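You operate a simulated robot arm through the tools that you are given. There is no shell and no other tool.

You run a simulated robot arm. Do the job below in one go: nothing can be reset, and whatever is moved stays where it is left.

## Task
Switch the box off, wipe and cool the tip, park the spatula.
Fine: wipe on the felt pad while it is warm; hold it on the silver block till the red lamp is out.

The check looks at the end state, three seconds after you hand in, the way a careful person would. Anything else that was tipped, shoved, dropped, spilled or broken makes it a failure.

## Robot
A 7-joint arm with a two-finger parallel gripper, fixed in place. Base frame: the origin is at the foot of the arm, x ahead of it, y to its left, z up; the work surface is at about z = 860. Units: mm, degrees, N and s.
Its first joint turns from -166.0 to 166.0 degrees. Payload 3.43 kg.
The tool frame sits at the grasp point between the pads (the TCP): z along the fingers, y along the line on which they close. The tips reach 30 mm beyond it. The gripper opens to 94 mm. The fingers are 28 mm wide and 10 mm thick; the gripper's body (50 by 96 mm) begins 55 mm behind the TCP.
Orientation is that of the tool frame in the base frame, as a unit quaternion [x, y, z, w]. With the fingers straight down and closing along the base's y, the tool's x points along the base's -x, its y along +y and its z along -z.

## Interface
- The arm moves only by the tool step_arm. Its argument "targets" is a list of rows, each a list of 7 numbers: the shift along the tool's x, y, z in mm, then the turn, a rotation vector about the tool's x, y, z in degrees, then the gripper command, from -1 (fully open) to 1 (shut), values between in proportion. In form: [[tx, ty, tz, wx, wy, wz, grip], ...]. A call has 1 to 20 rows; each row shifts and turns the commanded pose from where the row before left it, along the tool's axes as they then stand. Each row takes 0.2 s and may step no farther than 50 mm and 8.6 degrees from the row before; otherwise, or with a gripper value out of range, the whole call is refused. A pose out of reach is approached as far as the arm can. The call stops where the force on the tool passes 40 N (or 10 N more than at its start, if that is more) or the arm is blocked; 0.2 s more then pass. The fingers move at their own pace (about 45 mm/s each) and stop on an object; they squeeze with about 45 N. The grip force told is the motor's: it shows also when the fingers shut on nothing. Time passes only in rows, and 0.2 s behind the last, so rows that do not move let the fingers close. It gives the time, the measured TCP pose, the force on the tool (base axes), the opening and the grip force at its end, in the units of the frame above (readings bear some noise), with the torque about the TCP (base axes, N m) and any sound that the robot's microphone picked up.
- Cameras (640 x 400 px; columns grow to the right, rows downward): "scene" is fixed at [398.1, 650.5, 1509.6]; the picture's right is [-0.77, -0.63, 0.00], its down [-0.38, 0.46, -0.80] and it looks along [0.51, -0.62, -0.60] (base axes); focal length 355 px, centre (320, 200). "wrist" rides on the gripper at [76, 14, -103] in the tool frame; the picture's right is [-0.18, 0.98, 0.00], its down [-0.75, -0.14, -0.64] and it looks along [-0.63, -0.12, 0.77] (tool axes); focal length 243 px, centre (320, 200). There is no depth. A picture from a camera that has moved, and an enlarged one, comes with that camera's place and axes in the base frame and with its lens. The place of the scene camera against the robot may be out by one fixed shift of up to 12 mm in any direction.
- grab_frame(camera): a new picture of that camera. It takes no simulated time.
- raise_lower(by): slides the trunk up (or, below 0, down) by that many mm; the arm rides with it, the base frame stays. It gives what a move gives, with no picture.
- inspect(camera, box): a new picture of the part [left, top, right, bottom] of that camera's present view, enlarged. It takes no simulated time.
- job_done(): hands the job in; it is judged then, once.

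Nothing tells you positions but the pictures and the camera data. Unless the task says otherwise, let go and move clear before handing in.

The tools are called by a JSON object that holds its "api" and its "payload". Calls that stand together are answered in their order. step_arm: Moves the arm, as the interface text tells. Its arguments: {"type":"object","properties":{"targets":{"type":"array","items":{"type":"array","items":{"type":"number"}}}},"required":["targets"]} The other tools are called the same way: raise_lower (by) slides the trunk up or down; grab_frame (camera) takes a picture; inspect (camera, box) takes an enlarged picture of a part of a camera's view; job_done () hands the job in.

At the start:

```text
clock: 0.0
tool_pos: [596.6, 273.3, 1235.4]
ee_rot: [0.0, 1.0, 0.0, 0.0]
force: [0.4, 0.0, -0.3]
wrist_torque: [-0.01, -0.01, 0.02]
gripper_width: 93.8
grip_force: 0.0
trunk travel left (down, up): [-425.0, 185.0]
```

scene: 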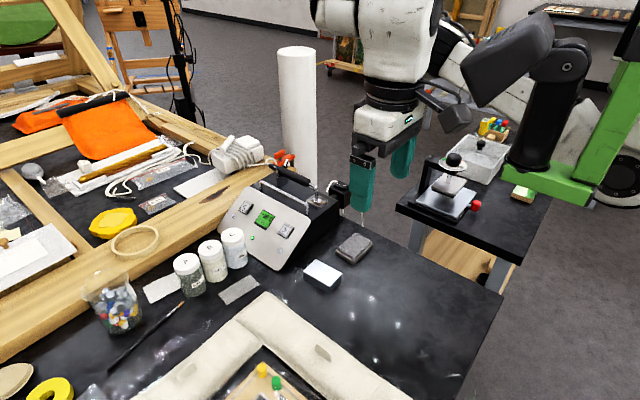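
wrist: 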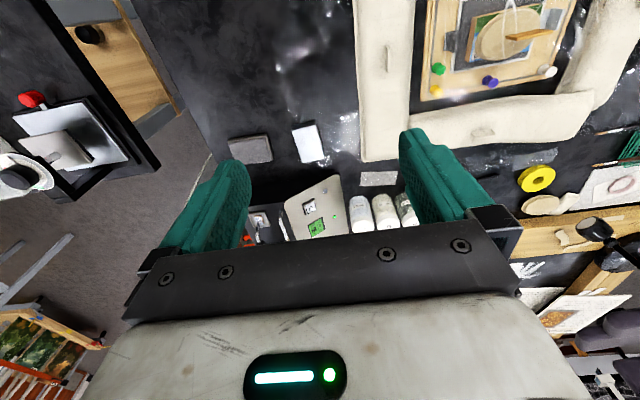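

I see a control box with a green switch/display, a dark grey pad and a white/silver block in front of it, and something lying across the box's top. I'll zoom in to make out the parts before moving.

{"api": "inspect", "payload": {"camera": "scene", "box": [210, 150, 390, 300]}}

{"api": "inspect", "payload": {"camera": "wrist", "box": [200, 100, 440, 260]}}

{"api": "inspect", "payload": {"camera": "scene", "box": [240, 170, 320, 270]}}

```text
2.67 times, centred on (300, 225) of scene
camera zoom: at [398.1, 650.5, 1509.6], right [-0.77, -0.63, 0.0], down [-0.38, 0.46, -0.8], along [0.51, -0.62, -0.6], focal length 946 px, centre (373, 133)
```

zoom: 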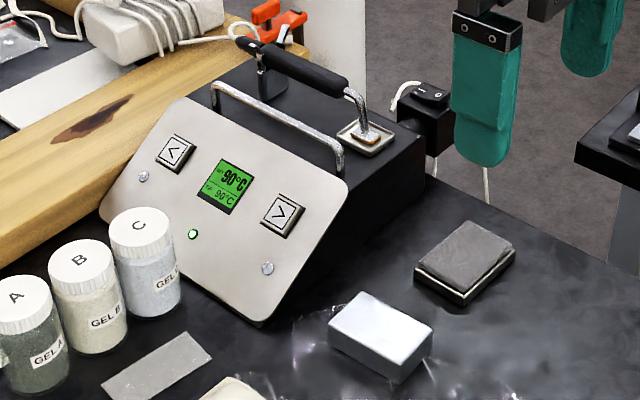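

```text
2.50 times, centred on (320, 180) of wrist
camera zoom: at [519.9, 285.5, 1337.7], right [0.18, 0.98, 0.0], down [0.75, -0.14, 0.64], along [0.63, -0.12, -0.77], focal length 606 px, centre (320, 250)
```

zoom: 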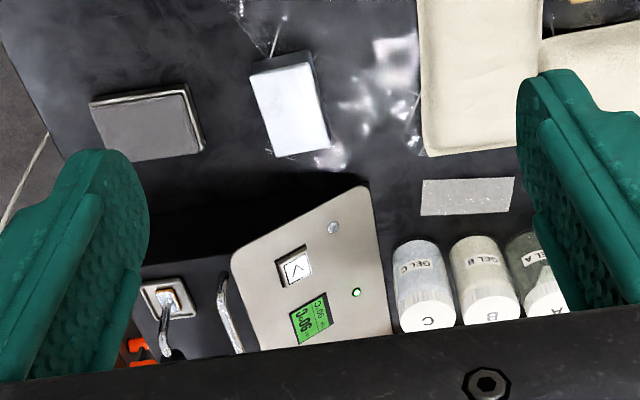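

```text
4.00 times, centred on (280, 220) of scene
camera zoom: at [398.1, 650.5, 1509.6], right [-0.77, -0.63, 0.0], down [-0.38, 0.46, -0.8], along [0.51, -0.62, -0.6], focal length 1419 px, centre (480, 120)
```

zoom: 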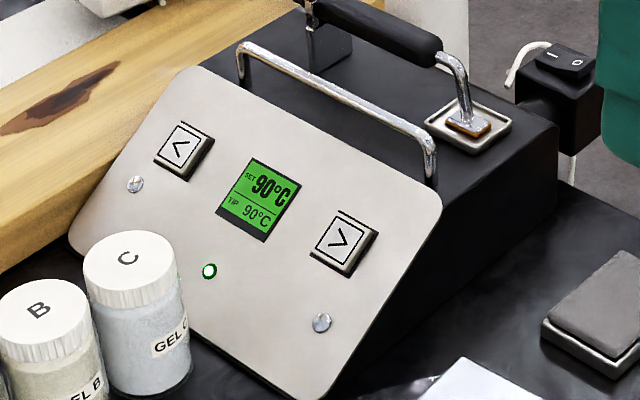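

The panel faces +y with its low edge near y≈265. The spatula lies along x on the box top (y≈84, z≈1000) with its tip on a small tile, and a rocker switch sits behind the box. I'll move the wrist camera over the box for a better look.

{"api": "step_arm", "payload": {"targets": [[-40, -40, 0, 0, 0, 0, -1], [-40, -40, 0, 0, 0, 0, -1], [-40, -40, 0, 0, 0, 0, -1], [-30, -30, 0, 0, 0, 0, -1], [0, 0, 0, 0, 0, 0, -1]]}}

{"api": "grab_frame", "payload": {"camera": "wrist"}}

{"api": "grab_frame", "payload": {"camera": "scene"}}

```text
refused: row 1 steps farther than a row can; nothing moved
```

```text
taken
camera wrist: at [519.9, 285.5, 1337.7], right [0.18, 0.98, 0.0], down [0.75, -0.14, 0.64], along [0.63, -0.12, -0.77], focal length 243 px, centre (320, 200)
```

wrist: 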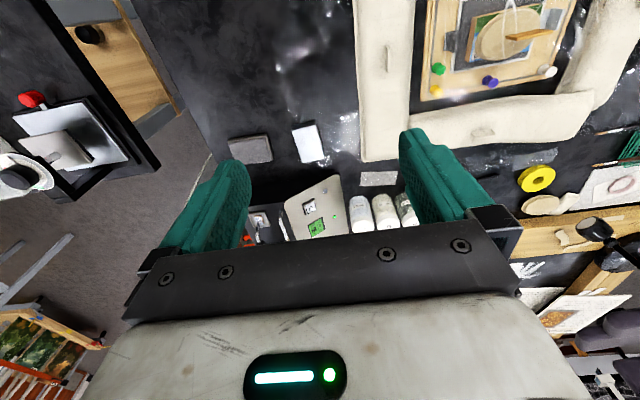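

```text
taken
```

scene: 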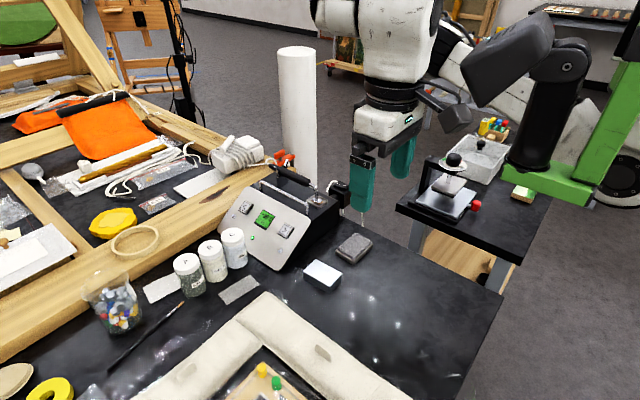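

The steps combined to over 50 mm, so I'll use smaller ones for the same viewing move over the box.

{"api": "step_arm", "payload": {"targets": [[-33, -33, 0, 0, 0, 0, -1], [-33, -33, 0, 0, 0, 0, -1], [-33, -33, 0, 0, 0, 0, -1], [-33, -33, 0, 0, 0, 0, -1], [-18, -18, 0, 0, 0, 0, -1], [0, 0, 0, 0, 0, 0, -1]]}}

{"api": "grab_frame", "payload": {"camera": "wrist"}}

{"api": "inspect", "payload": {"camera": "wrist", "box": [220, 60, 420, 240]}}

{"api": "grab_frame", "payload": {"camera": "scene"}}

```text
clock: 1.4
tool_pos: [745.1, 120.9, 1235.9]
ee_rot: [0.0, 1.0, 0.0, 0.0]
force: [-0.7, -0.4, 0.3]
wrist_torque: [0.01, -0.03, 0.04]
gripper_width: 94.0
grip_force: 0.1
trunk travel left (down, up): [-425.0, 185.0]
```

```text
taken
camera wrist: at [669.2, 133.8, 1336.8], right [0.18, 0.98, 0.0], down [0.75, -0.14, 0.64], along [0.63, -0.12, -0.77], focal length 243 px, centre (320, 200)
```

wrist: 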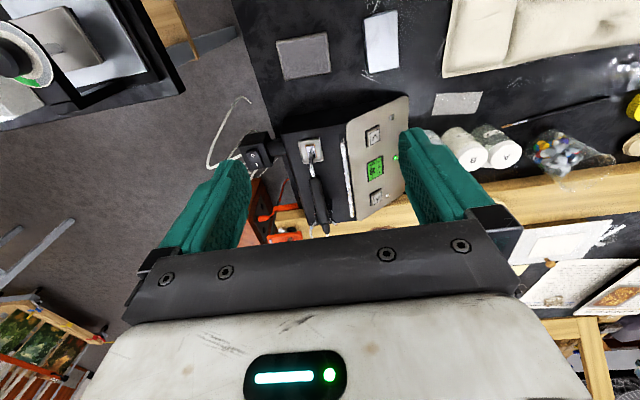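

```text
2.22 times, centred on (320, 150) of wrist
camera zoom: at [669.2, 133.8, 1336.8], right [0.18, 0.98, 0.0], down [0.75, -0.14, 0.64], along [0.63, -0.12, -0.77], focal length 539 px, centre (320, 311)
```

zoom: 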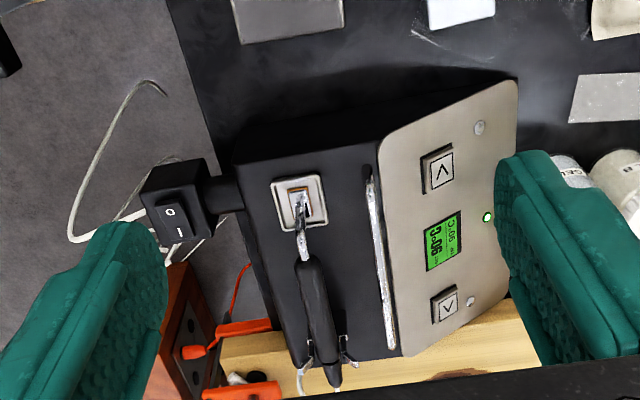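

```text
taken
```

scene: 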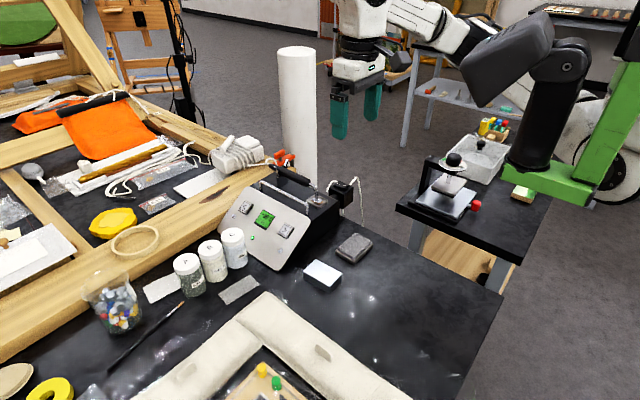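

The rocker switch (O nearer the base, I farther) is at about (870, -25). The spatula handle lies in a fork cradle with its tip in a small tray on the box top. I'll go closer to the switch.

{"api": "step_arm", "payload": {"targets": [[-17, -21, 31, 0, 0, 0, -1], [-17, -21, 31, 0, 0, 0, -1], [-17, -21, 31, 0, 0, 0, -1], [-17, -21, 31, 0, 0, 0, -1], [-17, -21, 31, 0, 0, 0, -1], [-10, -15, 25, 0, 0, 0, -1], [0, 0, 0, 0, 0, 0, -1]]}}

{"api": "grab_frame", "payload": {"camera": "wrist"}}

{"api": "inspect", "payload": {"camera": "wrist", "box": [260, 80, 400, 220]}}

{"api": "inspect", "payload": {"camera": "scene", "box": [230, 100, 390, 240]}}

```text
clock: 3.0
tool_pos: [841.9, 1.5, 1054.6]
ee_rot: [-0.001, 1.0, 0.0, 0.0]
force: [1.0, 0.9, -0.1]
wrist_torque: [0.02, 0.03, -0.01]
gripper_width: 93.9
grip_force: 0.0
trunk travel left (down, up): [-425.0, 185.0]
```

```text
taken
camera wrist: at [766.0, 15.9, 1157.2], right [0.18, 0.98, 0.0], down [0.75, -0.14, 0.64], along [0.63, -0.12, -0.77], focal length 243 px, centre (320, 200)
```

wrist: 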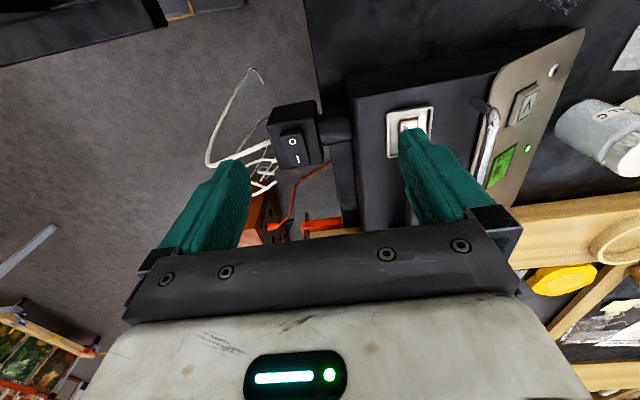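

```text
2.86 times, centred on (330, 150) of wrist
camera zoom: at [766.0, 15.9, 1157.2], right [0.18, 0.98, 0.0], down [0.75, -0.14, 0.64], along [0.63, -0.12, -0.77], focal length 693 px, centre (291, 343)
```

zoom: 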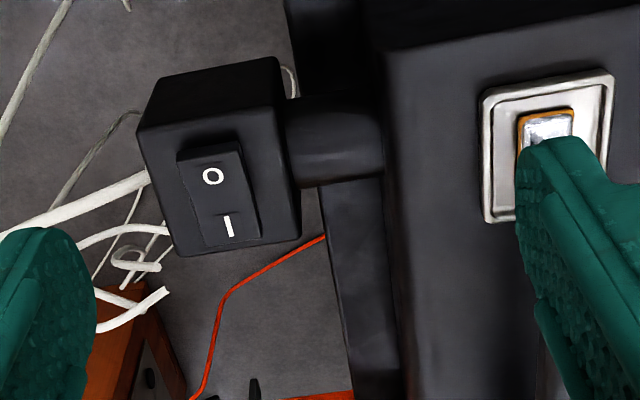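

```text
2.86 times, centred on (310, 170) of scene
camera zoom: at [398.1, 650.5, 1509.6], right [-0.77, -0.63, 0.0], down [-0.38, 0.46, -0.8], along [0.51, -0.62, -0.6], focal length 1014 px, centre (349, 286)
```

zoom: 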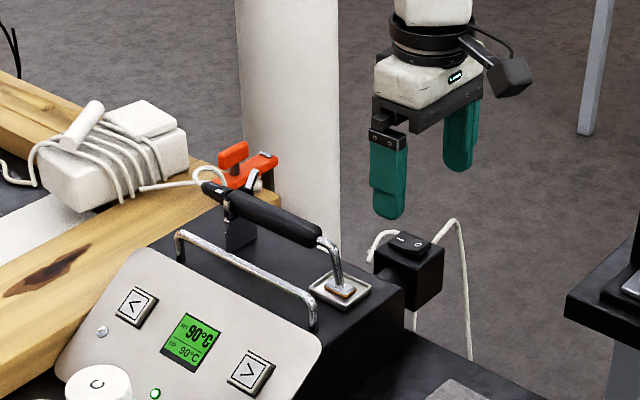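

The rocker's raised O end sits at about (865, -31, 938), pivot near x≈878. I'll shut the fingers, go above the O end, then press down in small steps while watching the force.

{"api": "step_arm", "payload": {"targets": [[-11, -16, 0, 0, 0, 0, 1], [-10, -16.5, 0, 0, 0, 0, 1], [0, 0, 0, 0, 0, 0, 1], [0, 0, 0, 0, 0, 0, 1], [0, 0, 0, 0, 0, 0, 1], [0, 0, 25, 0, 0, 0, 1], [0, 0, 25, 0, 0, 0, 1], [0, 0, 15, 0, 0, 0, 1], [0, 0, 0, 0, 0, 0, 1]]}}

{"api": "inspect", "payload": {"camera": "wrist", "box": [220, 80, 420, 240]}}

{"api": "inspect", "payload": {"camera": "scene", "box": [290, 130, 390, 220]}}

```text
clock: 5.0
tool_pos: [861.4, -31.7, 988.9]
ee_rot: [0.0, 1.0, 0.0, 0.0]
force: [0.7, -0.1, 0.4]
wrist_torque: [-0.02, 0.01, -0.02]
gripper_width: 0.0
grip_force: 32.9
trunk travel left (down, up): [-425.0, 185.0]
```

```text
2.50 times, centred on (320, 160) of wrist
camera zoom: at [784.7, -17.4, 1091.1], right [0.18, 0.98, 0.0], down [0.75, -0.14, 0.64], along [0.63, -0.12, -0.77], focal length 606 px, centre (320, 300)
```

zoom: 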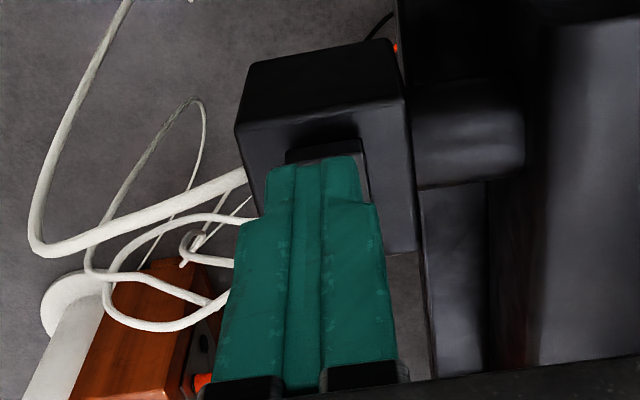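

```text
4.44 times, centred on (340, 175) of scene
camera zoom: at [398.1, 650.5, 1509.6], right [-0.77, -0.63, 0.0], down [-0.38, 0.46, -0.8], along [0.51, -0.62, -0.6], focal length 1577 px, centre (231, 311)
```

zoom: 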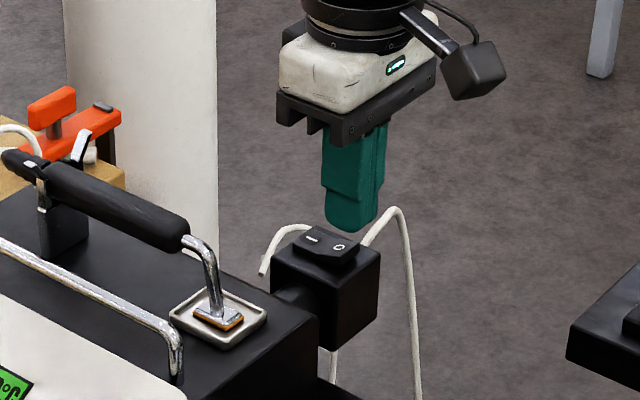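

The fingers are right above the O end. Pressing down gently now.

{"api": "step_arm", "payload": {"targets": [[0, 0, 10, 0, 0, 0, 1], [0, 0, 4, 0, 0, 0, 1], [0, 0, 3, 0, 0, 0, 1], [0, 0, 2, 0, 0, 0, 1], [0, 0, 2, 0, 0, 0, 1], [0, 0, 2, 0, 0, 0, 1], [0, 0, 2, 0, 0, 0, 1]]}}

{"api": "inspect", "payload": {"camera": "scene", "box": [290, 130, 390, 220]}}

{"api": "inspect", "payload": {"camera": "scene", "box": [210, 160, 350, 280]}}

```text
clock: 6.6
tool_pos: [861.6, -30.3, 969.4]
ee_rot: [0.0, 1.0, 0.002, 0.003]
force: [-6.6, -3.7, 38.6]
wrist_torque: [-0.12, -0.3, 0.18]
gripper_width: 0.0
grip_force: 32.2
trunk travel left (down, up): [-425.0, 185.0]
```

```text
4.44 times, centred on (340, 175) of scene
camera zoom: at [398.1, 650.5, 1509.6], right [-0.77, -0.63, 0.0], down [-0.38, 0.46, -0.8], along [0.51, -0.62, -0.6], focal length 1577 px, centre (231, 311)
```

zoom: 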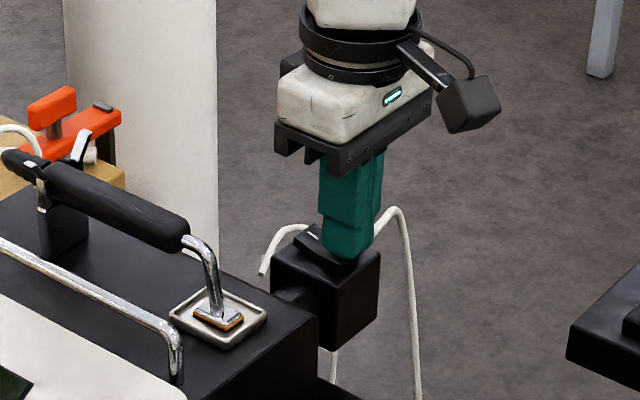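

```text
3.33 times, centred on (280, 220) of scene
camera zoom: at [398.1, 650.5, 1509.6], right [-0.77, -0.63, 0.0], down [-0.38, 0.46, -0.8], along [0.51, -0.62, -0.6], focal length 1182 px, centre (453, 133)
```

zoom: 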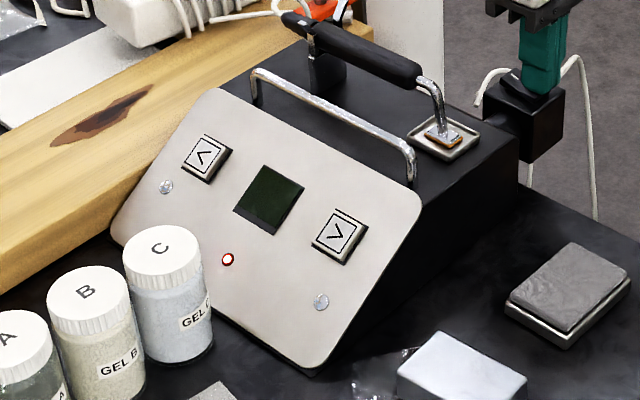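

The display went dark and the lamp turned red, so the box is off and the tip is still hot. I'll lift, open the fingers partway and move above the spatula handle near (925, 81).

{"api": "step_arm", "payload": {"targets": [[0, 0, -30, 0, 0, 0, 1], [0, 0, -40, 0, 0, 0, 1], [0, 0, -35, 0, 0, 0, -0.3], [-21, 37, 0, 0, 0, 0, -0.3], [-21, 37, 0, 0, 0, 0, -0.3], [-21, 37, 0, 0, 0, 0, -0.3], [0, 0, 0, 0, 0, 0, -0.3]]}}

{"api": "grab_frame", "payload": {"camera": "wrist"}}

{"api": "inspect", "payload": {"camera": "scene", "box": [230, 100, 390, 240]}}

{"api": "inspect", "payload": {"camera": "wrist", "box": [230, 60, 430, 240]}}

```text
clock: 8.2
tool_pos: [927.3, 78.5, 1072.4]
ee_rot: [0.0, 1.0, 0.0, 0.0]
force: [0.2, -0.1, -0.5]
wrist_torque: [-0.01, 0.02, 0.03]
gripper_width: 60.8
grip_force: 0.0
trunk travel left (down, up): [-425.0, 185.0]
```

```text
taken
camera wrist: at [850.9, 91.3, 1173.8], right [0.18, 0.98, 0.0], down [0.75, -0.14, 0.64], along [0.63, -0.12, -0.77], focal length 243 px, centre (320, 200)
```

wrist: 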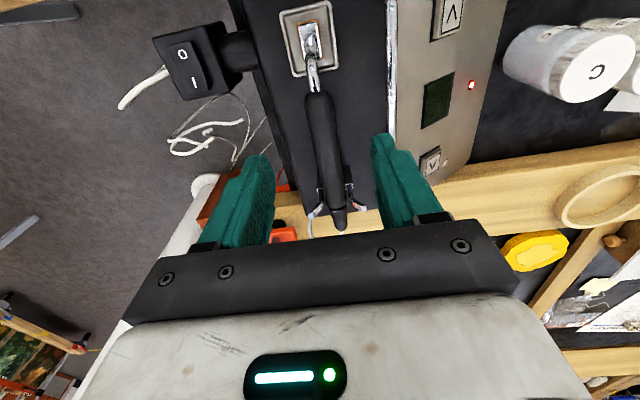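

```text
2.86 times, centred on (310, 170) of scene
camera zoom: at [398.1, 650.5, 1509.6], right [-0.77, -0.63, 0.0], down [-0.38, 0.46, -0.8], along [0.51, -0.62, -0.6], focal length 1014 px, centre (349, 286)
```

zoom: 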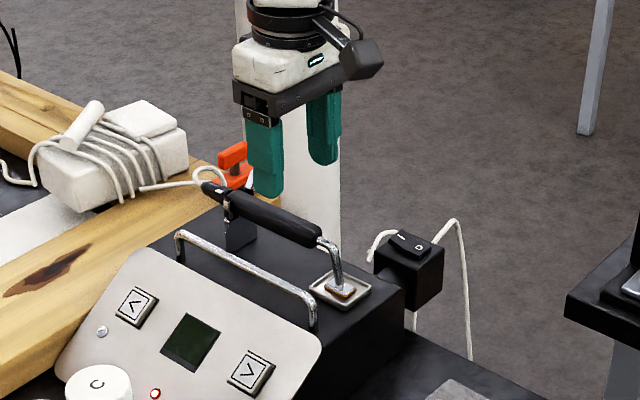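

```text
2.22 times, centred on (330, 150) of wrist
camera zoom: at [850.9, 91.3, 1173.8], right [0.18, 0.98, 0.0], down [0.75, -0.14, 0.64], along [0.63, -0.12, -0.77], focal length 539 px, centre (298, 311)
```

zoom: 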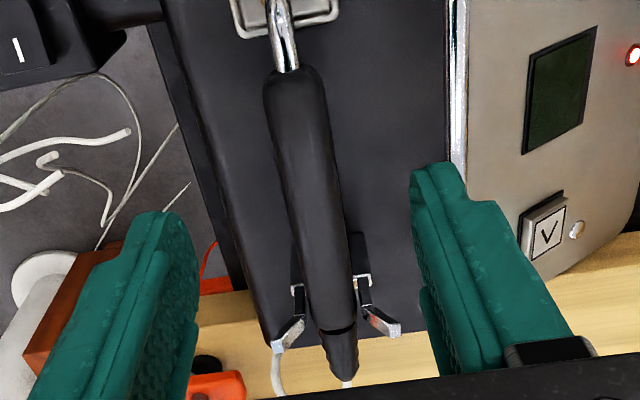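

The handle is confirmed at y≈78, z≈993, 22 mm thick, running along x. I'll descend over it at x≈927 and close.

{"api": "step_arm", "payload": {"targets": [[0, 0, 30, 0, 0, 0, -0.3], [0, 0, 30, 0, 0, 0, -0.3], [0, 0, 12, 0, 0, 0, -0.3], [0, 0, 7, 0, 0, 0, -0.3], [0, 0, 0, 0, 0, 0, -0.3]]}}

{"api": "inspect", "payload": {"camera": "scene", "box": [230, 100, 390, 240]}}

{"api": "inspect", "payload": {"camera": "wrist", "box": [230, 60, 430, 240]}}

```text
clock: 9.4
tool_pos: [924.9, 79.9, 991.4]
ee_rot: [0.0, 1.0, 0.0, 0.0]
force: [0.0, -0.2, 0.7]
wrist_torque: [0.0, -0.01, 0.01]
gripper_width: 61.0
grip_force: 0.1
trunk travel left (down, up): [-425.0, 185.0]
```

```text
2.86 times, centred on (310, 170) of scene
camera zoom: at [398.1, 650.5, 1509.6], right [-0.77, -0.63, 0.0], down [-0.38, 0.46, -0.8], along [0.51, -0.62, -0.6], focal length 1014 px, centre (349, 286)
```

zoom: 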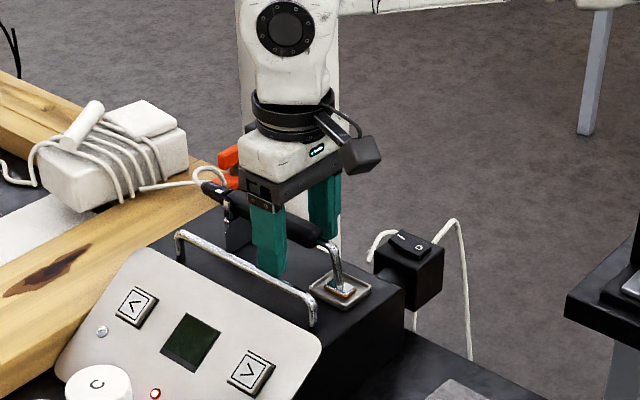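

```text
2.22 times, centred on (330, 150) of wrist
camera zoom: at [849.6, 93.7, 1093.5], right [0.18, 0.98, 0.0], down [0.75, -0.14, 0.64], along [0.63, -0.12, -0.77], focal length 539 px, centre (298, 311)
```

zoom: 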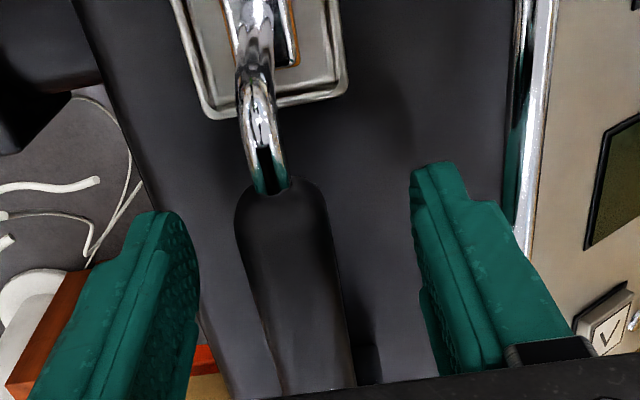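

The handle sits about 3–4 mm toward -y of the finger centre. I'll shift and close.

{"api": "step_arm", "payload": {"targets": [[0, -3.5, 0, 0, 0, 0, -0.3], [0, 0, 0, 0, 0, 0, 0.1], [0, 0, 0, 0, 0, 0, 0.4], [0, 0, 0, 0, 0, 0, 0.7], [0, 0, 0, 0, 0, 0, 1], [0, 0, 0, 0, 0, 0, 1], [0, 0, 0, 0, 0, 0, 1]]}}

{"api": "inspect", "payload": {"camera": "wrist", "box": [230, 60, 430, 240]}}

```text
clock: 11.0
tool_pos: [924.8, 77.2, 992.0]
ee_rot: [-0.001, 1.0, 0.0, 0.001]
force: [0.8, 5.2, 0.7]
wrist_torque: [0.0, -0.03, 0.33]
gripper_width: 24.5
grip_force: 44.8
trunk travel left (down, up): [-425.0, 185.0]
```

```text
2.22 times, centred on (330, 150) of wrist
camera zoom: at [849.2, 90.4, 1094.0], right [0.18, 0.98, 0.0], down [0.75, -0.14, 0.64], along [0.63, -0.12, -0.77], focal length 539 px, centre (298, 311)
```

zoom: 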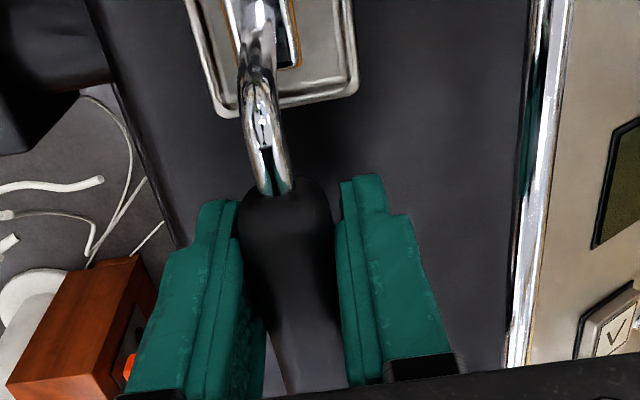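

The handle is held (24.5 mm). I note the rest pose as TCP (924.8, 77.2, 992.0) and lift straight up out of the cradle.

{"api": "step_arm", "payload": {"targets": [[0, 0, -8, 0, 0, 0, 1], [0, 0, -12, 0, 0, 0, 1], [0, 0, -20, 0, 0, 0, 1], [0, 0, -20, 0, 0, 0, 1], [0, 0, -20, 0, 0, 0, 1], [0, 0, 0, 0, 0, 0, 1]]}}

{"api": "inspect", "payload": {"camera": "wrist", "box": [200, 40, 440, 240]}}

{"api": "inspect", "payload": {"camera": "scene", "box": [180, 80, 400, 290]}}

```text
clock: 12.4
tool_pos: [924.7, 75.7, 1071.5]
ee_rot: [0.0, 1.0, 0.0, 0.0]
force: [0.8, 0.3, -0.5]
wrist_torque: [0.02, 0.02, -0.02]
gripper_width: 24.5
grip_force: 45.0
trunk travel left (down, up): [-425.0, 185.0]
```

```text
2.00 times, centred on (320, 140) of wrist
camera zoom: at [849.0, 89.7, 1174.0], right [0.18, 0.98, 0.0], down [0.75, -0.14, 0.64], along [0.63, -0.12, -0.77], focal length 485 px, centre (320, 320)
```

zoom: 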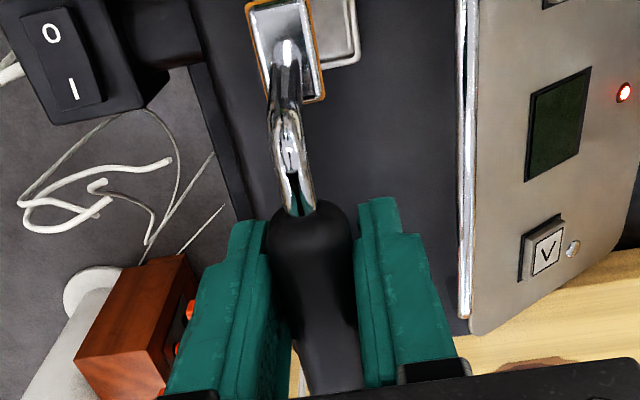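

```text
1.90 times, centred on (290, 185) of scene
camera zoom: at [398.1, 650.5, 1509.6], right [-0.77, -0.63, 0.0], down [-0.38, 0.46, -0.8], along [0.51, -0.62, -0.6], focal length 676 px, centre (377, 229)
```

zoom: 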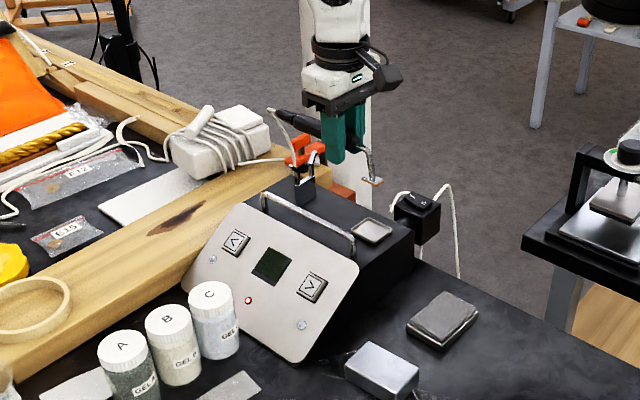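

The spatula is clear of the cradle, with the tip plate about 49 mm ahead of and 48 mm below the TCP. Its handle would hit the box at pad height, so I'll back off toward the base and turn the tool 90° so the handle points to -y, above the pad.

{"api": "step_arm", "payload": {"targets": [[45, 0, 0, 0, 0, 0, 1], [45, 0, 0, 0, 0, 0, 1], [45, -15, 0, 0, 0, 0, 1], [45, -16, 0, 0, 0, 0, 1], [0, 0, 0, 0, 0, 0, 1]]}}

{"api": "step_arm", "payload": {"targets": [[0, 0, 0, 0, 0, 8.2, 1], [0, 0, 0, 0, 0, 8.2, 1], [0, 0, 0, 0, 0, 8.2, 1], [0, 0, 0, 0, 0, 8.2, 1], [0, 0, 0, 0, 0, 8.2, 1], [0, 0, 0, 0, 0, 8.2, 1], [0, 0, 0, 0, 0, 8.2, 1], [0, 0, 0, 0, 0, 8.2, 1], [0, 0, 0, 0, 0, 8.2, 1], [0, 0, 0, 0, 0, 8.2, 1], [0, 0, 0, 0, 0, 8.0, 1], [0, 0, 0, 0, 0, 0, 1]]}}

{"api": "grab_frame", "payload": {"camera": "wrist"}}

{"api": "inspect", "payload": {"camera": "scene", "box": [200, 80, 440, 310]}}

```text
clock: 13.6
tool_pos: [745.7, 43.9, 1071.9]
ee_rot: [0.0, 1.0, 0.0, 0.0]
force: [0.6, 0.1, -0.3]
wrist_torque: [0.01, 0.02, -0.03]
gripper_width: 24.3
grip_force: 44.3
trunk travel left (down, up): [-425.0, 185.0]
```

```text
clock: 16.2
tool_pos: [745.6, 46.6, 1071.6]
ee_rot: [0.708, 0.706, 0.0, 0.0]
force: [0.3, -0.2, -0.5]
wrist_torque: [0.01, 0.04, 0.01]
gripper_width: 24.5
grip_force: 44.8
trunk travel left (down, up): [-425.0, 185.0]
```

```text
taken
camera wrist: at [759.9, 121.5, 1173.6], right [0.98, -0.19, 0.0], down [-0.14, -0.75, 0.64], along [-0.12, -0.63, -0.77], focal length 243 px, centre (320, 200)
```

wrist: 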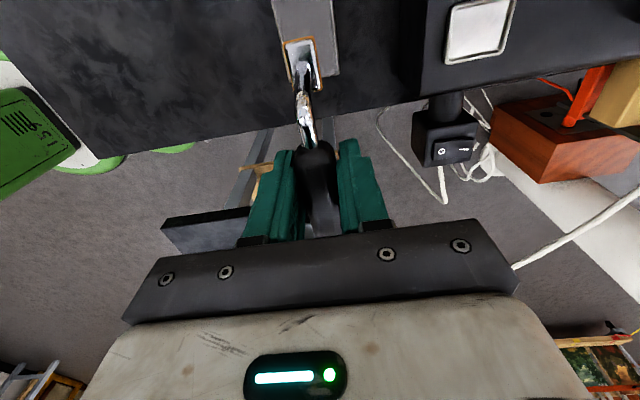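

```text
1.74 times, centred on (320, 195) of scene
camera zoom: at [398.1, 650.5, 1509.6], right [-0.77, -0.63, 0.0], down [-0.38, 0.46, -0.8], along [0.51, -0.62, -0.6], focal length 617 px, centre (320, 209)
```

zoom: 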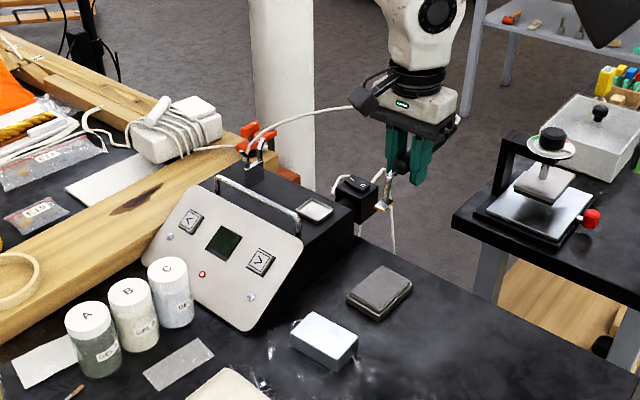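

The turn worked and the cord follows freely. I'll check the tip's alignment over the felt pad before descending.

{"api": "inspect", "payload": {"camera": "wrist", "box": [240, 0, 400, 120]}}

{"api": "inspect", "payload": {"camera": "scene", "box": [310, 130, 390, 220]}}

```text
3.33 times, centred on (320, 60) of wrist
camera zoom: at [759.9, 121.5, 1173.6], right [0.98, -0.19, 0.0], down [-0.14, -0.75, 0.64], along [-0.12, -0.63, -0.77], focal length 809 px, centre (320, 667)
```

zoom: 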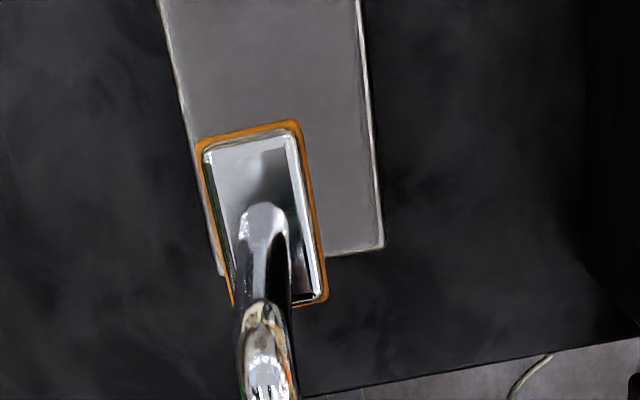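

```text
4.44 times, centred on (350, 175) of scene
camera zoom: at [398.1, 650.5, 1509.6], right [-0.77, -0.63, 0.0], down [-0.38, 0.46, -0.8], along [0.51, -0.62, -0.6], focal length 1577 px, centre (187, 311)
```

zoom: 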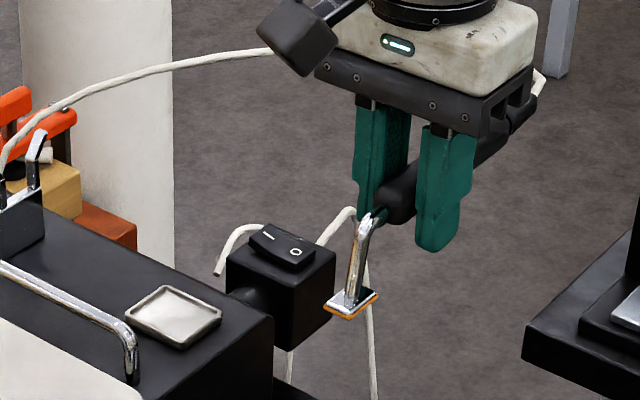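

The tip plate (about 15×25 mm) hangs over the pad and still has orange residue around its edges. I'll nudge -4 mm in x and descend most of the way.

{"api": "step_arm", "payload": {"targets": [[0, -4, 30, 0, 0, 0, 1], [0, 0, 30, 0, 0, 0, 1], [0, 0, 30, 0, 0, 0, 1], [0, 0, 22, 0, 0, 0, 1], [0, 0, 0, 0, 0, 0, 1]]}}

{"api": "inspect", "payload": {"camera": "scene", "box": [300, 180, 420, 290]}}

{"api": "inspect", "payload": {"camera": "wrist", "box": [240, 0, 400, 120]}}

```text
clock: 17.4
tool_pos: [740.5, 46.3, 959.8]
ee_rot: [0.707, 0.707, 0.001, 0.0]
force: [-0.3, 0.1, -0.7]
wrist_torque: [-0.02, -0.03, -0.01]
gripper_width: 24.4
grip_force: 44.8
trunk travel left (down, up): [-425.0, 185.0]
```

```text
3.64 times, centred on (360, 235) of scene
camera zoom: at [398.1, 650.5, 1509.6], right [-0.77, -0.63, 0.0], down [-0.38, 0.46, -0.8], along [0.51, -0.62, -0.6], focal length 1290 px, centre (174, 73)
```

zoom: 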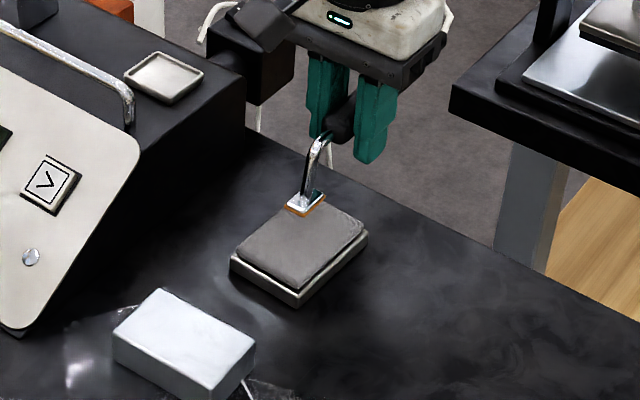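

```text
3.33 times, centred on (320, 60) of wrist
camera zoom: at [754.7, 121.4, 1061.6], right [0.98, -0.18, 0.0], down [-0.14, -0.75, 0.64], along [-0.12, -0.63, -0.77], focal length 809 px, centre (320, 667)
```

zoom: 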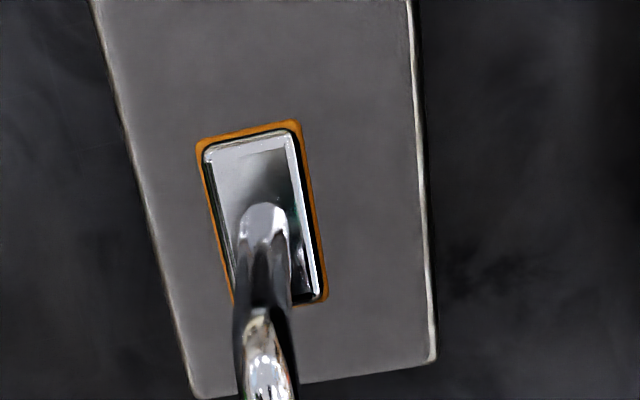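

The tip is over the pad, about 25 mm above it. I'll descend and then feel for contact.

{"api": "step_arm", "payload": {"targets": [[0, 0, 15, 0, 0, 0, 1], [0, 0, 3, 0, 0, 0, 1], [0, 0, 2, 0, 0, 0, 1], [0, 0, 0, 0, 0, 0, 1]]}}

{"api": "inspect", "payload": {"camera": "scene", "box": [320, 210, 390, 270]}}

```text
clock: 18.4
tool_pos: [741.7, 45.7, 939.3]
ee_rot: [0.708, 0.707, -0.001, -0.001]
force: [0.2, -0.5, -0.5]
wrist_torque: [0.01, 0.01, 0.03]
gripper_width: 24.4
grip_force: 44.9
trunk travel left (down, up): [-425.0, 185.0]
```

```text
6.67 times, centred on (355, 240) of scene
camera zoom: at [398.1, 650.5, 1509.6], right [-0.77, -0.63, 0.0], down [-0.38, 0.46, -0.8], along [0.51, -0.62, -0.6], focal length 2365 px, centre (87, -67)
```

zoom: 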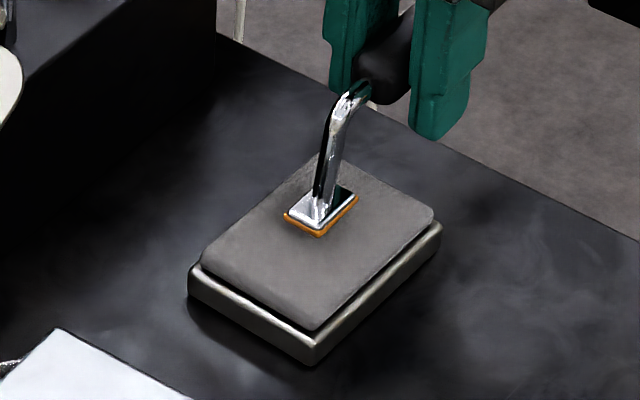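

{"api": "step_arm", "payload": {"targets": [[0, 0, 2, 0, 0, 0, 1], [0, 0, 2, 0, 0, 0, 1], [0, 0, 0, 0, 0, 0, 1]]}}

{"api": "inspect", "payload": {"camera": "scene", "box": [320, 210, 390, 270]}}

```text
clock: 19.2
tool_pos: [741.8, 46.6, 934.8]
ee_rot: [0.707, 0.707, 0.0, 0.0]
force: [-0.6, -0.4, -0.2]
wrist_torque: [0.03, 0.0, -0.03]
gripper_width: 24.6
grip_force: 44.9
trunk travel left (down, up): [-425.0, 185.0]
```

```text
6.67 times, centred on (355, 240) of scene
camera zoom: at [398.1, 650.5, 1509.6], right [-0.77, -0.63, 0.0], down [-0.38, 0.46, -0.8], along [0.51, -0.62, -0.6], focal length 2365 px, centre (87, -67)
```

zoom: 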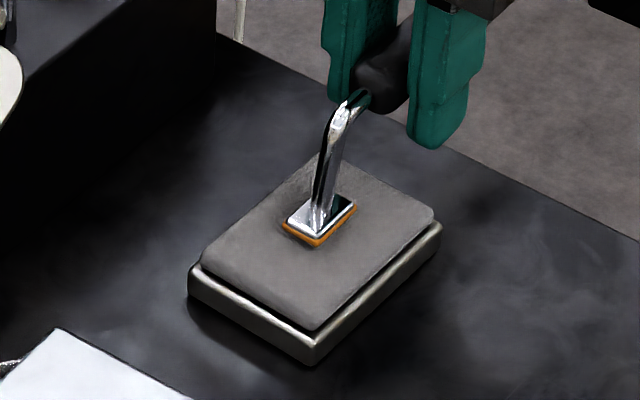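

No contact yet, so I'll keep lowering in 1.5 mm steps.

{"api": "step_arm", "payload": {"targets": [[0, 0, 1.5, 0, 0, 0, 1], [0, 0, 1.5, 0, 0, 0, 1], [0, 0, 0, 0, 0, 0, 1]]}}

{"api": "step_arm", "payload": {"targets": [[0, 0, 1.5, 0, 0, 0, 1], [0, 0, 0, 0, 0, 0, 1]]}}

{"api": "step_arm", "payload": {"targets": [[0, 0, 1.5, 0, 0, 0, 1], [0, 0, 0, 0, 0, 0, 1]]}}

```text
clock: 20.0
tool_pos: [740.7, 45.7, 932.3]
ee_rot: [0.707, 0.707, 0.0, 0.001]
force: [1.0, 0.2, -1.0]
wrist_torque: [0.02, 0.04, 0.02]
gripper_width: 24.3
grip_force: 44.9
trunk travel left (down, up): [-425.0, 185.0]
```

```text
clock: 20.6
tool_pos: [740.9, 47.1, 931.7]
ee_rot: [0.707, 0.707, 0.0, 0.001]
force: [0.7, 0.2, -1.7]
wrist_torque: [0.01, 0.01, 0.04]
gripper_width: 24.6
grip_force: 44.8
trunk travel left (down, up): [-425.0, 185.0]
```

```text
clock: 21.2
tool_pos: [741.5, 45.7, 930.2]
ee_rot: [0.707, 0.707, 0.0, 0.0]
force: [0.4, -1.4, 4.7]
wrist_torque: [0.19, 0.02, 0.04]
gripper_width: 24.6
grip_force: 44.9
trunk travel left (down, up): [-425.0, 185.0]
```

Contact at TCP z≈930 with about 5 N. I'll press another 0.5 mm and wipe with gentle strokes along the pad's long side.

{"api": "step_arm", "payload": {"targets": [[0, 0, 0.5, 0, 0, 0, 1], [6, 0, 0, 0, 0, 0, 1], [6, 0, 0, 0, 0, 0, 1], [6, 0, 0, 0, 0, 0, 1], [-6, 0, 0, 0, 0, 0, 1], [-6, 0, 0, 0, 0, 0, 1], [-6, 0, 0, 0, 0, 0, 1], [-6, 0, 0, 0, 0, 0, 1], [-6, 0, 0, 0, 0, 0, 1], [-6, 0, 0, 0, 0, 0, 1], [0, 0, 0, 0, 0, 0, 1]]}}

{"api": "inspect", "payload": {"camera": "scene", "box": [320, 210, 390, 270]}}

{"api": "inspect", "payload": {"camera": "wrist", "box": [240, 0, 400, 120]}}

```text
clock: 23.6
tool_pos: [740.4, 29.1, 929.4]
ee_rot: [0.707, 0.707, 0.001, -0.001]
force: [0.2, 5.4, 21.2]
wrist_torque: [1.12, -0.04, 0.0]
gripper_width: 24.1
grip_force: 44.8
trunk travel left (down, up): [-425.0, 185.0]
```

```text
6.67 times, centred on (355, 240) of scene
camera zoom: at [398.1, 650.5, 1509.6], right [-0.77, -0.63, 0.0], down [-0.38, 0.46, -0.8], along [0.51, -0.62, -0.6], focal length 2365 px, centre (87, -67)
```

zoom: 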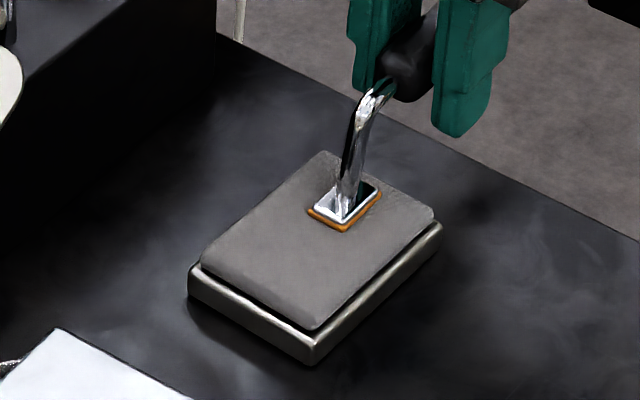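

```text
3.33 times, centred on (320, 60) of wrist
camera zoom: at [755.1, 104.2, 1031.6], right [0.98, -0.18, 0.0], down [-0.14, -0.75, 0.64], along [-0.12, -0.63, -0.77], focal length 809 px, centre (320, 667)
```

zoom: 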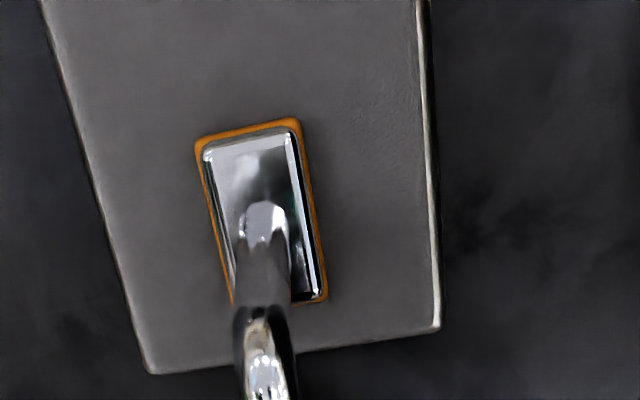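

The stroke pressed up to 21 N and the residue is still visible, while the pad has not moved. I'll ease off slightly and do longer strokes.

{"api": "step_arm", "payload": {"targets": [[0, 0, -0.4, 0, 0, 0, 1], [10, 0, 0, 0, 0, 0, 1], [10, 0, 0, 0, 0, 0, 1], [10, 0, 0, 0, 0, 0, 1], [8, 0, 0, 0, 0, 0, 1], [-10, 0, 0, 0, 0, 0, 1], [-10, 0, 0, 0, 0, 0, 1], [-10, 0, 0, 0, 0, 0, 1], [-8, 0, 0, 0, 0, 0, 1], [10, 0, 0, 0, 0, 0, 1], [10, 0, 0, 0, 0, 0, 1], [10, 0, 0, 0, 0, 0, 1], [8, 0, 0, 0, 0, 0, 1], [0, 0, 0, 0, 0, 0, 1]]}}

{"api": "inspect", "payload": {"camera": "scene", "box": [320, 210, 390, 270]}}

{"api": "inspect", "payload": {"camera": "wrist", "box": [240, 0, 400, 120]}}

```text
clock: 26.6
tool_pos: [741.6, 66.9, 929.7]
ee_rot: [0.707, 0.707, -0.001, 0.0]
force: [0.7, -2.0, 3.2]
wrist_torque: [0.09, 0.0, 0.0]
gripper_width: 24.5
grip_force: 45.3
trunk travel left (down, up): [-425.0, 185.0]
```

```text
6.67 times, centred on (355, 240) of scene
camera zoom: at [398.1, 650.5, 1509.6], right [-0.77, -0.63, 0.0], down [-0.38, 0.46, -0.8], along [0.51, -0.62, -0.6], focal length 2365 px, centre (87, -67)
```

zoom: 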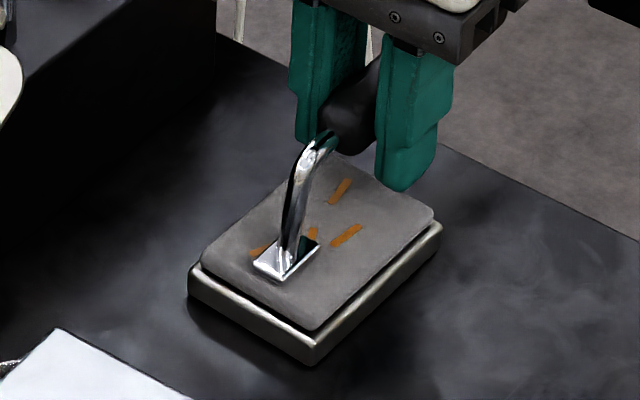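

```text
3.33 times, centred on (320, 60) of wrist
camera zoom: at [755.2, 143.0, 1031.2], right [0.98, -0.18, 0.0], down [-0.14, -0.75, 0.64], along [-0.12, -0.63, -0.77], focal length 809 px, centre (320, 667)
```

zoom: 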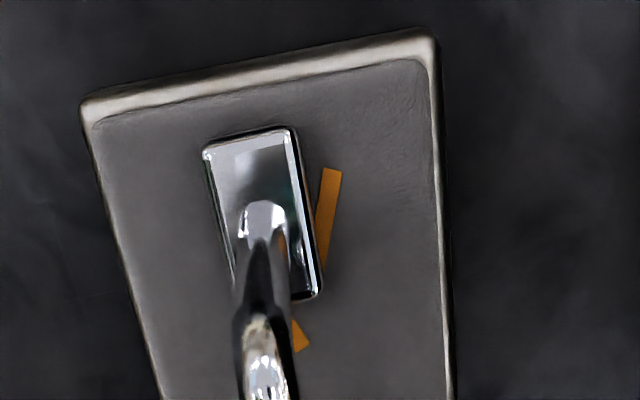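

The residue came off onto the felt and the tip plate looks clean. I'll lift and move over the silver block at about (744, 218).

{"api": "step_arm", "payload": {"targets": [[0, 0, -20, 0, 0, 0, 1], [0, 0, -25, 0, 0, 0, 1], [35, 0, 0, 0, 0, 0, 1], [35, 0, 0, 0, 0, 0, 1], [32, 2, 0, 0, 0, 0, 1], [0, 0, 0, 0, 0, 0, 1]]}}

{"api": "inspect", "payload": {"camera": "scene", "box": [280, 190, 400, 300]}}

{"api": "inspect", "payload": {"camera": "wrist", "box": [240, 0, 400, 120]}}

{"api": "inspect", "payload": {"camera": "scene", "box": [210, 160, 350, 280]}}

```text
clock: 28.0
tool_pos: [743.6, 171.8, 972.0]
ee_rot: [0.708, 0.706, 0.0, 0.0]
force: [-0.3, 0.8, -1.0]
wrist_torque: [0.02, -0.01, 0.01]
gripper_width: 24.5
grip_force: 44.9
trunk travel left (down, up): [-425.0, 185.0]
```

```text
3.64 times, centred on (340, 245) of scene
camera zoom: at [398.1, 650.5, 1509.6], right [-0.77, -0.63, 0.0], down [-0.38, 0.46, -0.8], along [0.51, -0.62, -0.6], focal length 1290 px, centre (247, 36)
```

zoom: 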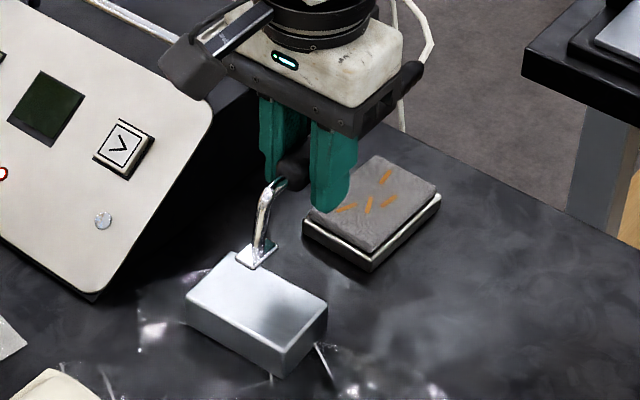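

```text
3.33 times, centred on (320, 60) of wrist
camera zoom: at [758.3, 246.2, 1074.2], right [0.98, -0.18, 0.0], down [-0.14, -0.75, 0.64], along [-0.12, -0.63, -0.77], focal length 809 px, centre (320, 667)
```

zoom: 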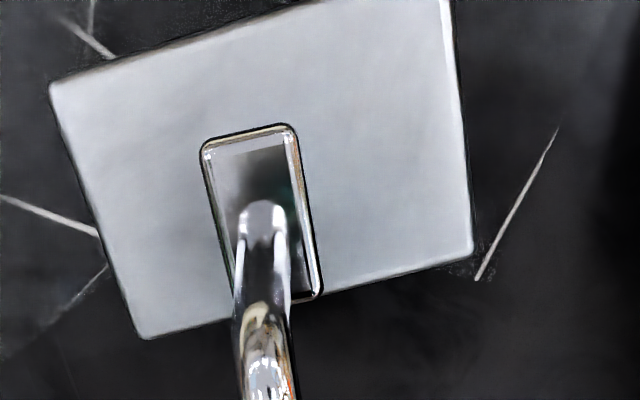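

```text
3.33 times, centred on (280, 220) of scene
camera zoom: at [398.1, 650.5, 1509.6], right [-0.77, -0.63, 0.0], down [-0.38, 0.46, -0.8], along [0.51, -0.62, -0.6], focal length 1182 px, centre (453, 133)
```

zoom: 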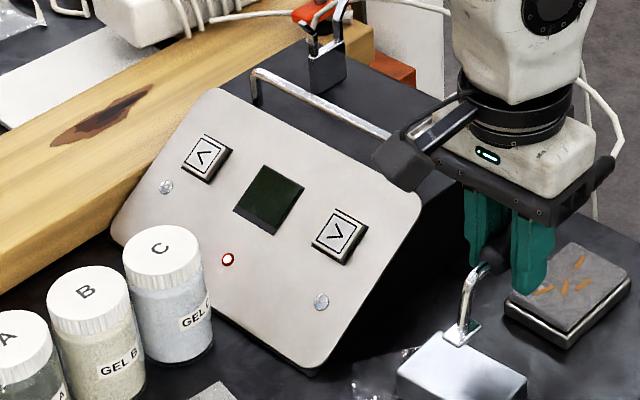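

The tip is centred over the block. I'll descend and feel for light contact.

{"api": "step_arm", "payload": {"targets": [[0, 0, 15, 0, 0, 0, 1], [0, 0, 10, 0, 0, 0, 1], [0, 0, 2, 0, 0, 0, 1], [0, 0, 2, 0, 0, 0, 1], [0, 0, 0, 0, 0, 0, 1]]}}

{"api": "inspect", "payload": {"camera": "scene", "box": [290, 220, 360, 280]}}

```text
clock: 29.2
tool_pos: [742.9, 168.1, 946.7]
ee_rot: [0.708, 0.707, 0.0, 0.0]
force: [-1.1, 0.2, -0.4]
wrist_torque: [0.02, 0.0, -0.03]
gripper_width: 24.7
grip_force: 45.2
trunk travel left (down, up): [-425.0, 185.0]
```

```text
6.67 times, centred on (325, 250) of scene
camera zoom: at [398.1, 650.5, 1509.6], right [-0.77, -0.63, 0.0], down [-0.38, 0.46, -0.8], along [0.51, -0.62, -0.6], focal length 2365 px, centre (287, -133)
```

zoom: 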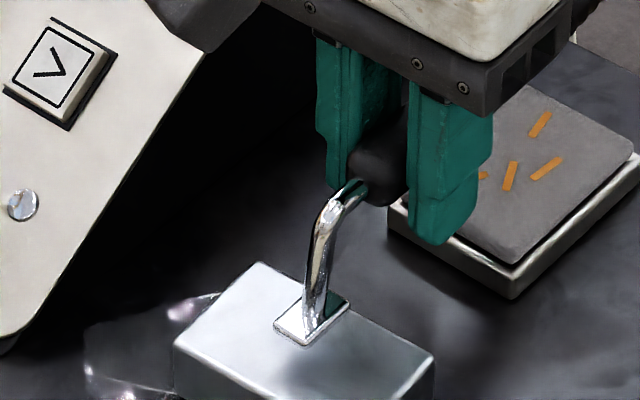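

{"api": "step_arm", "payload": {"targets": [[0, 0, 2, 0, 0, 0, 1], [0, 0, 2, 0, 0, 0, 1], [0, 0, 0, 0, 0, 0, 1]]}}

{"api": "step_arm", "payload": {"targets": [[0, 0, 1.5, 0, 0, 0, 1], [0, 0, 1.5, 0, 0, 0, 1], [0, 0, 0, 0, 0, 0, 1]]}}

```text
clock: 30.0
tool_pos: [743.9, 168.3, 941.3]
ee_rot: [0.707, 0.707, -0.001, 0.0]
force: [0.1, -0.4, -0.7]
wrist_torque: [0.07, 0.01, -0.01]
gripper_width: 24.7
grip_force: 44.9
trunk travel left (down, up): [-425.0, 185.0]
```

```text
clock: 30.8
tool_pos: [743.2, 168.3, 938.9]
ee_rot: [0.707, 0.707, 0.0, 0.0]
force: [0.9, -0.4, -1.2]
wrist_torque: [0.02, -0.02, 0.0]
gripper_width: 24.7
grip_force: 45.3
trunk travel left (down, up): [-425.0, 185.0]
```

{"api": "inspect", "payload": {"camera": "scene", "box": [300, 230, 350, 275]}}

{"api": "step_arm", "payload": {"targets": [[0, 0, 1.5, 0, 0, 0, 1], [0, 0, 1.5, 0, 0, 0, 1], [0, 0, 0, 0, 0, 0, 1]]}}

{"api": "step_arm", "payload": {"targets": [[0, 0, 1.5, 0, 0, 0, 1], [0, 0, 0, 0, 0, 0, 1]]}}

```text
8.89 times, centred on (325, 252) of scene
camera zoom: at [398.1, 650.5, 1509.6], right [-0.77, -0.63, 0.0], down [-0.38, 0.46, -0.8], along [0.51, -0.62, -0.6], focal length 3153 px, centre (276, -267)
```

zoom: 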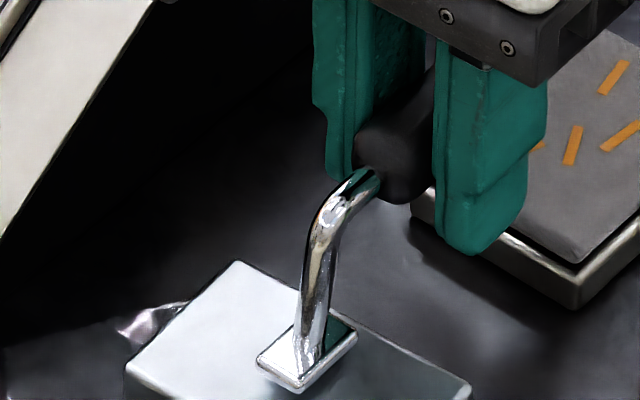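

```text
clock: 31.6
tool_pos: [742.5, 167.7, 935.4]
ee_rot: [0.707, 0.707, 0.0, -0.001]
force: [0.1, -0.4, 1.6]
wrist_torque: [0.1, 0.02, 0.03]
gripper_width: 24.5
grip_force: 44.8
trunk travel left (down, up): [-425.0, 185.0]
```

```text
clock: 32.2
tool_pos: [744.2, 168.6, 934.1]
ee_rot: [0.707, 0.707, 0.001, -0.001]
force: [-2.9, -0.9, 12.9]
wrist_torque: [0.47, 0.08, 0.07]
gripper_width: 24.5
grip_force: 45.2
trunk travel left (down, up): [-425.0, 185.0]
```

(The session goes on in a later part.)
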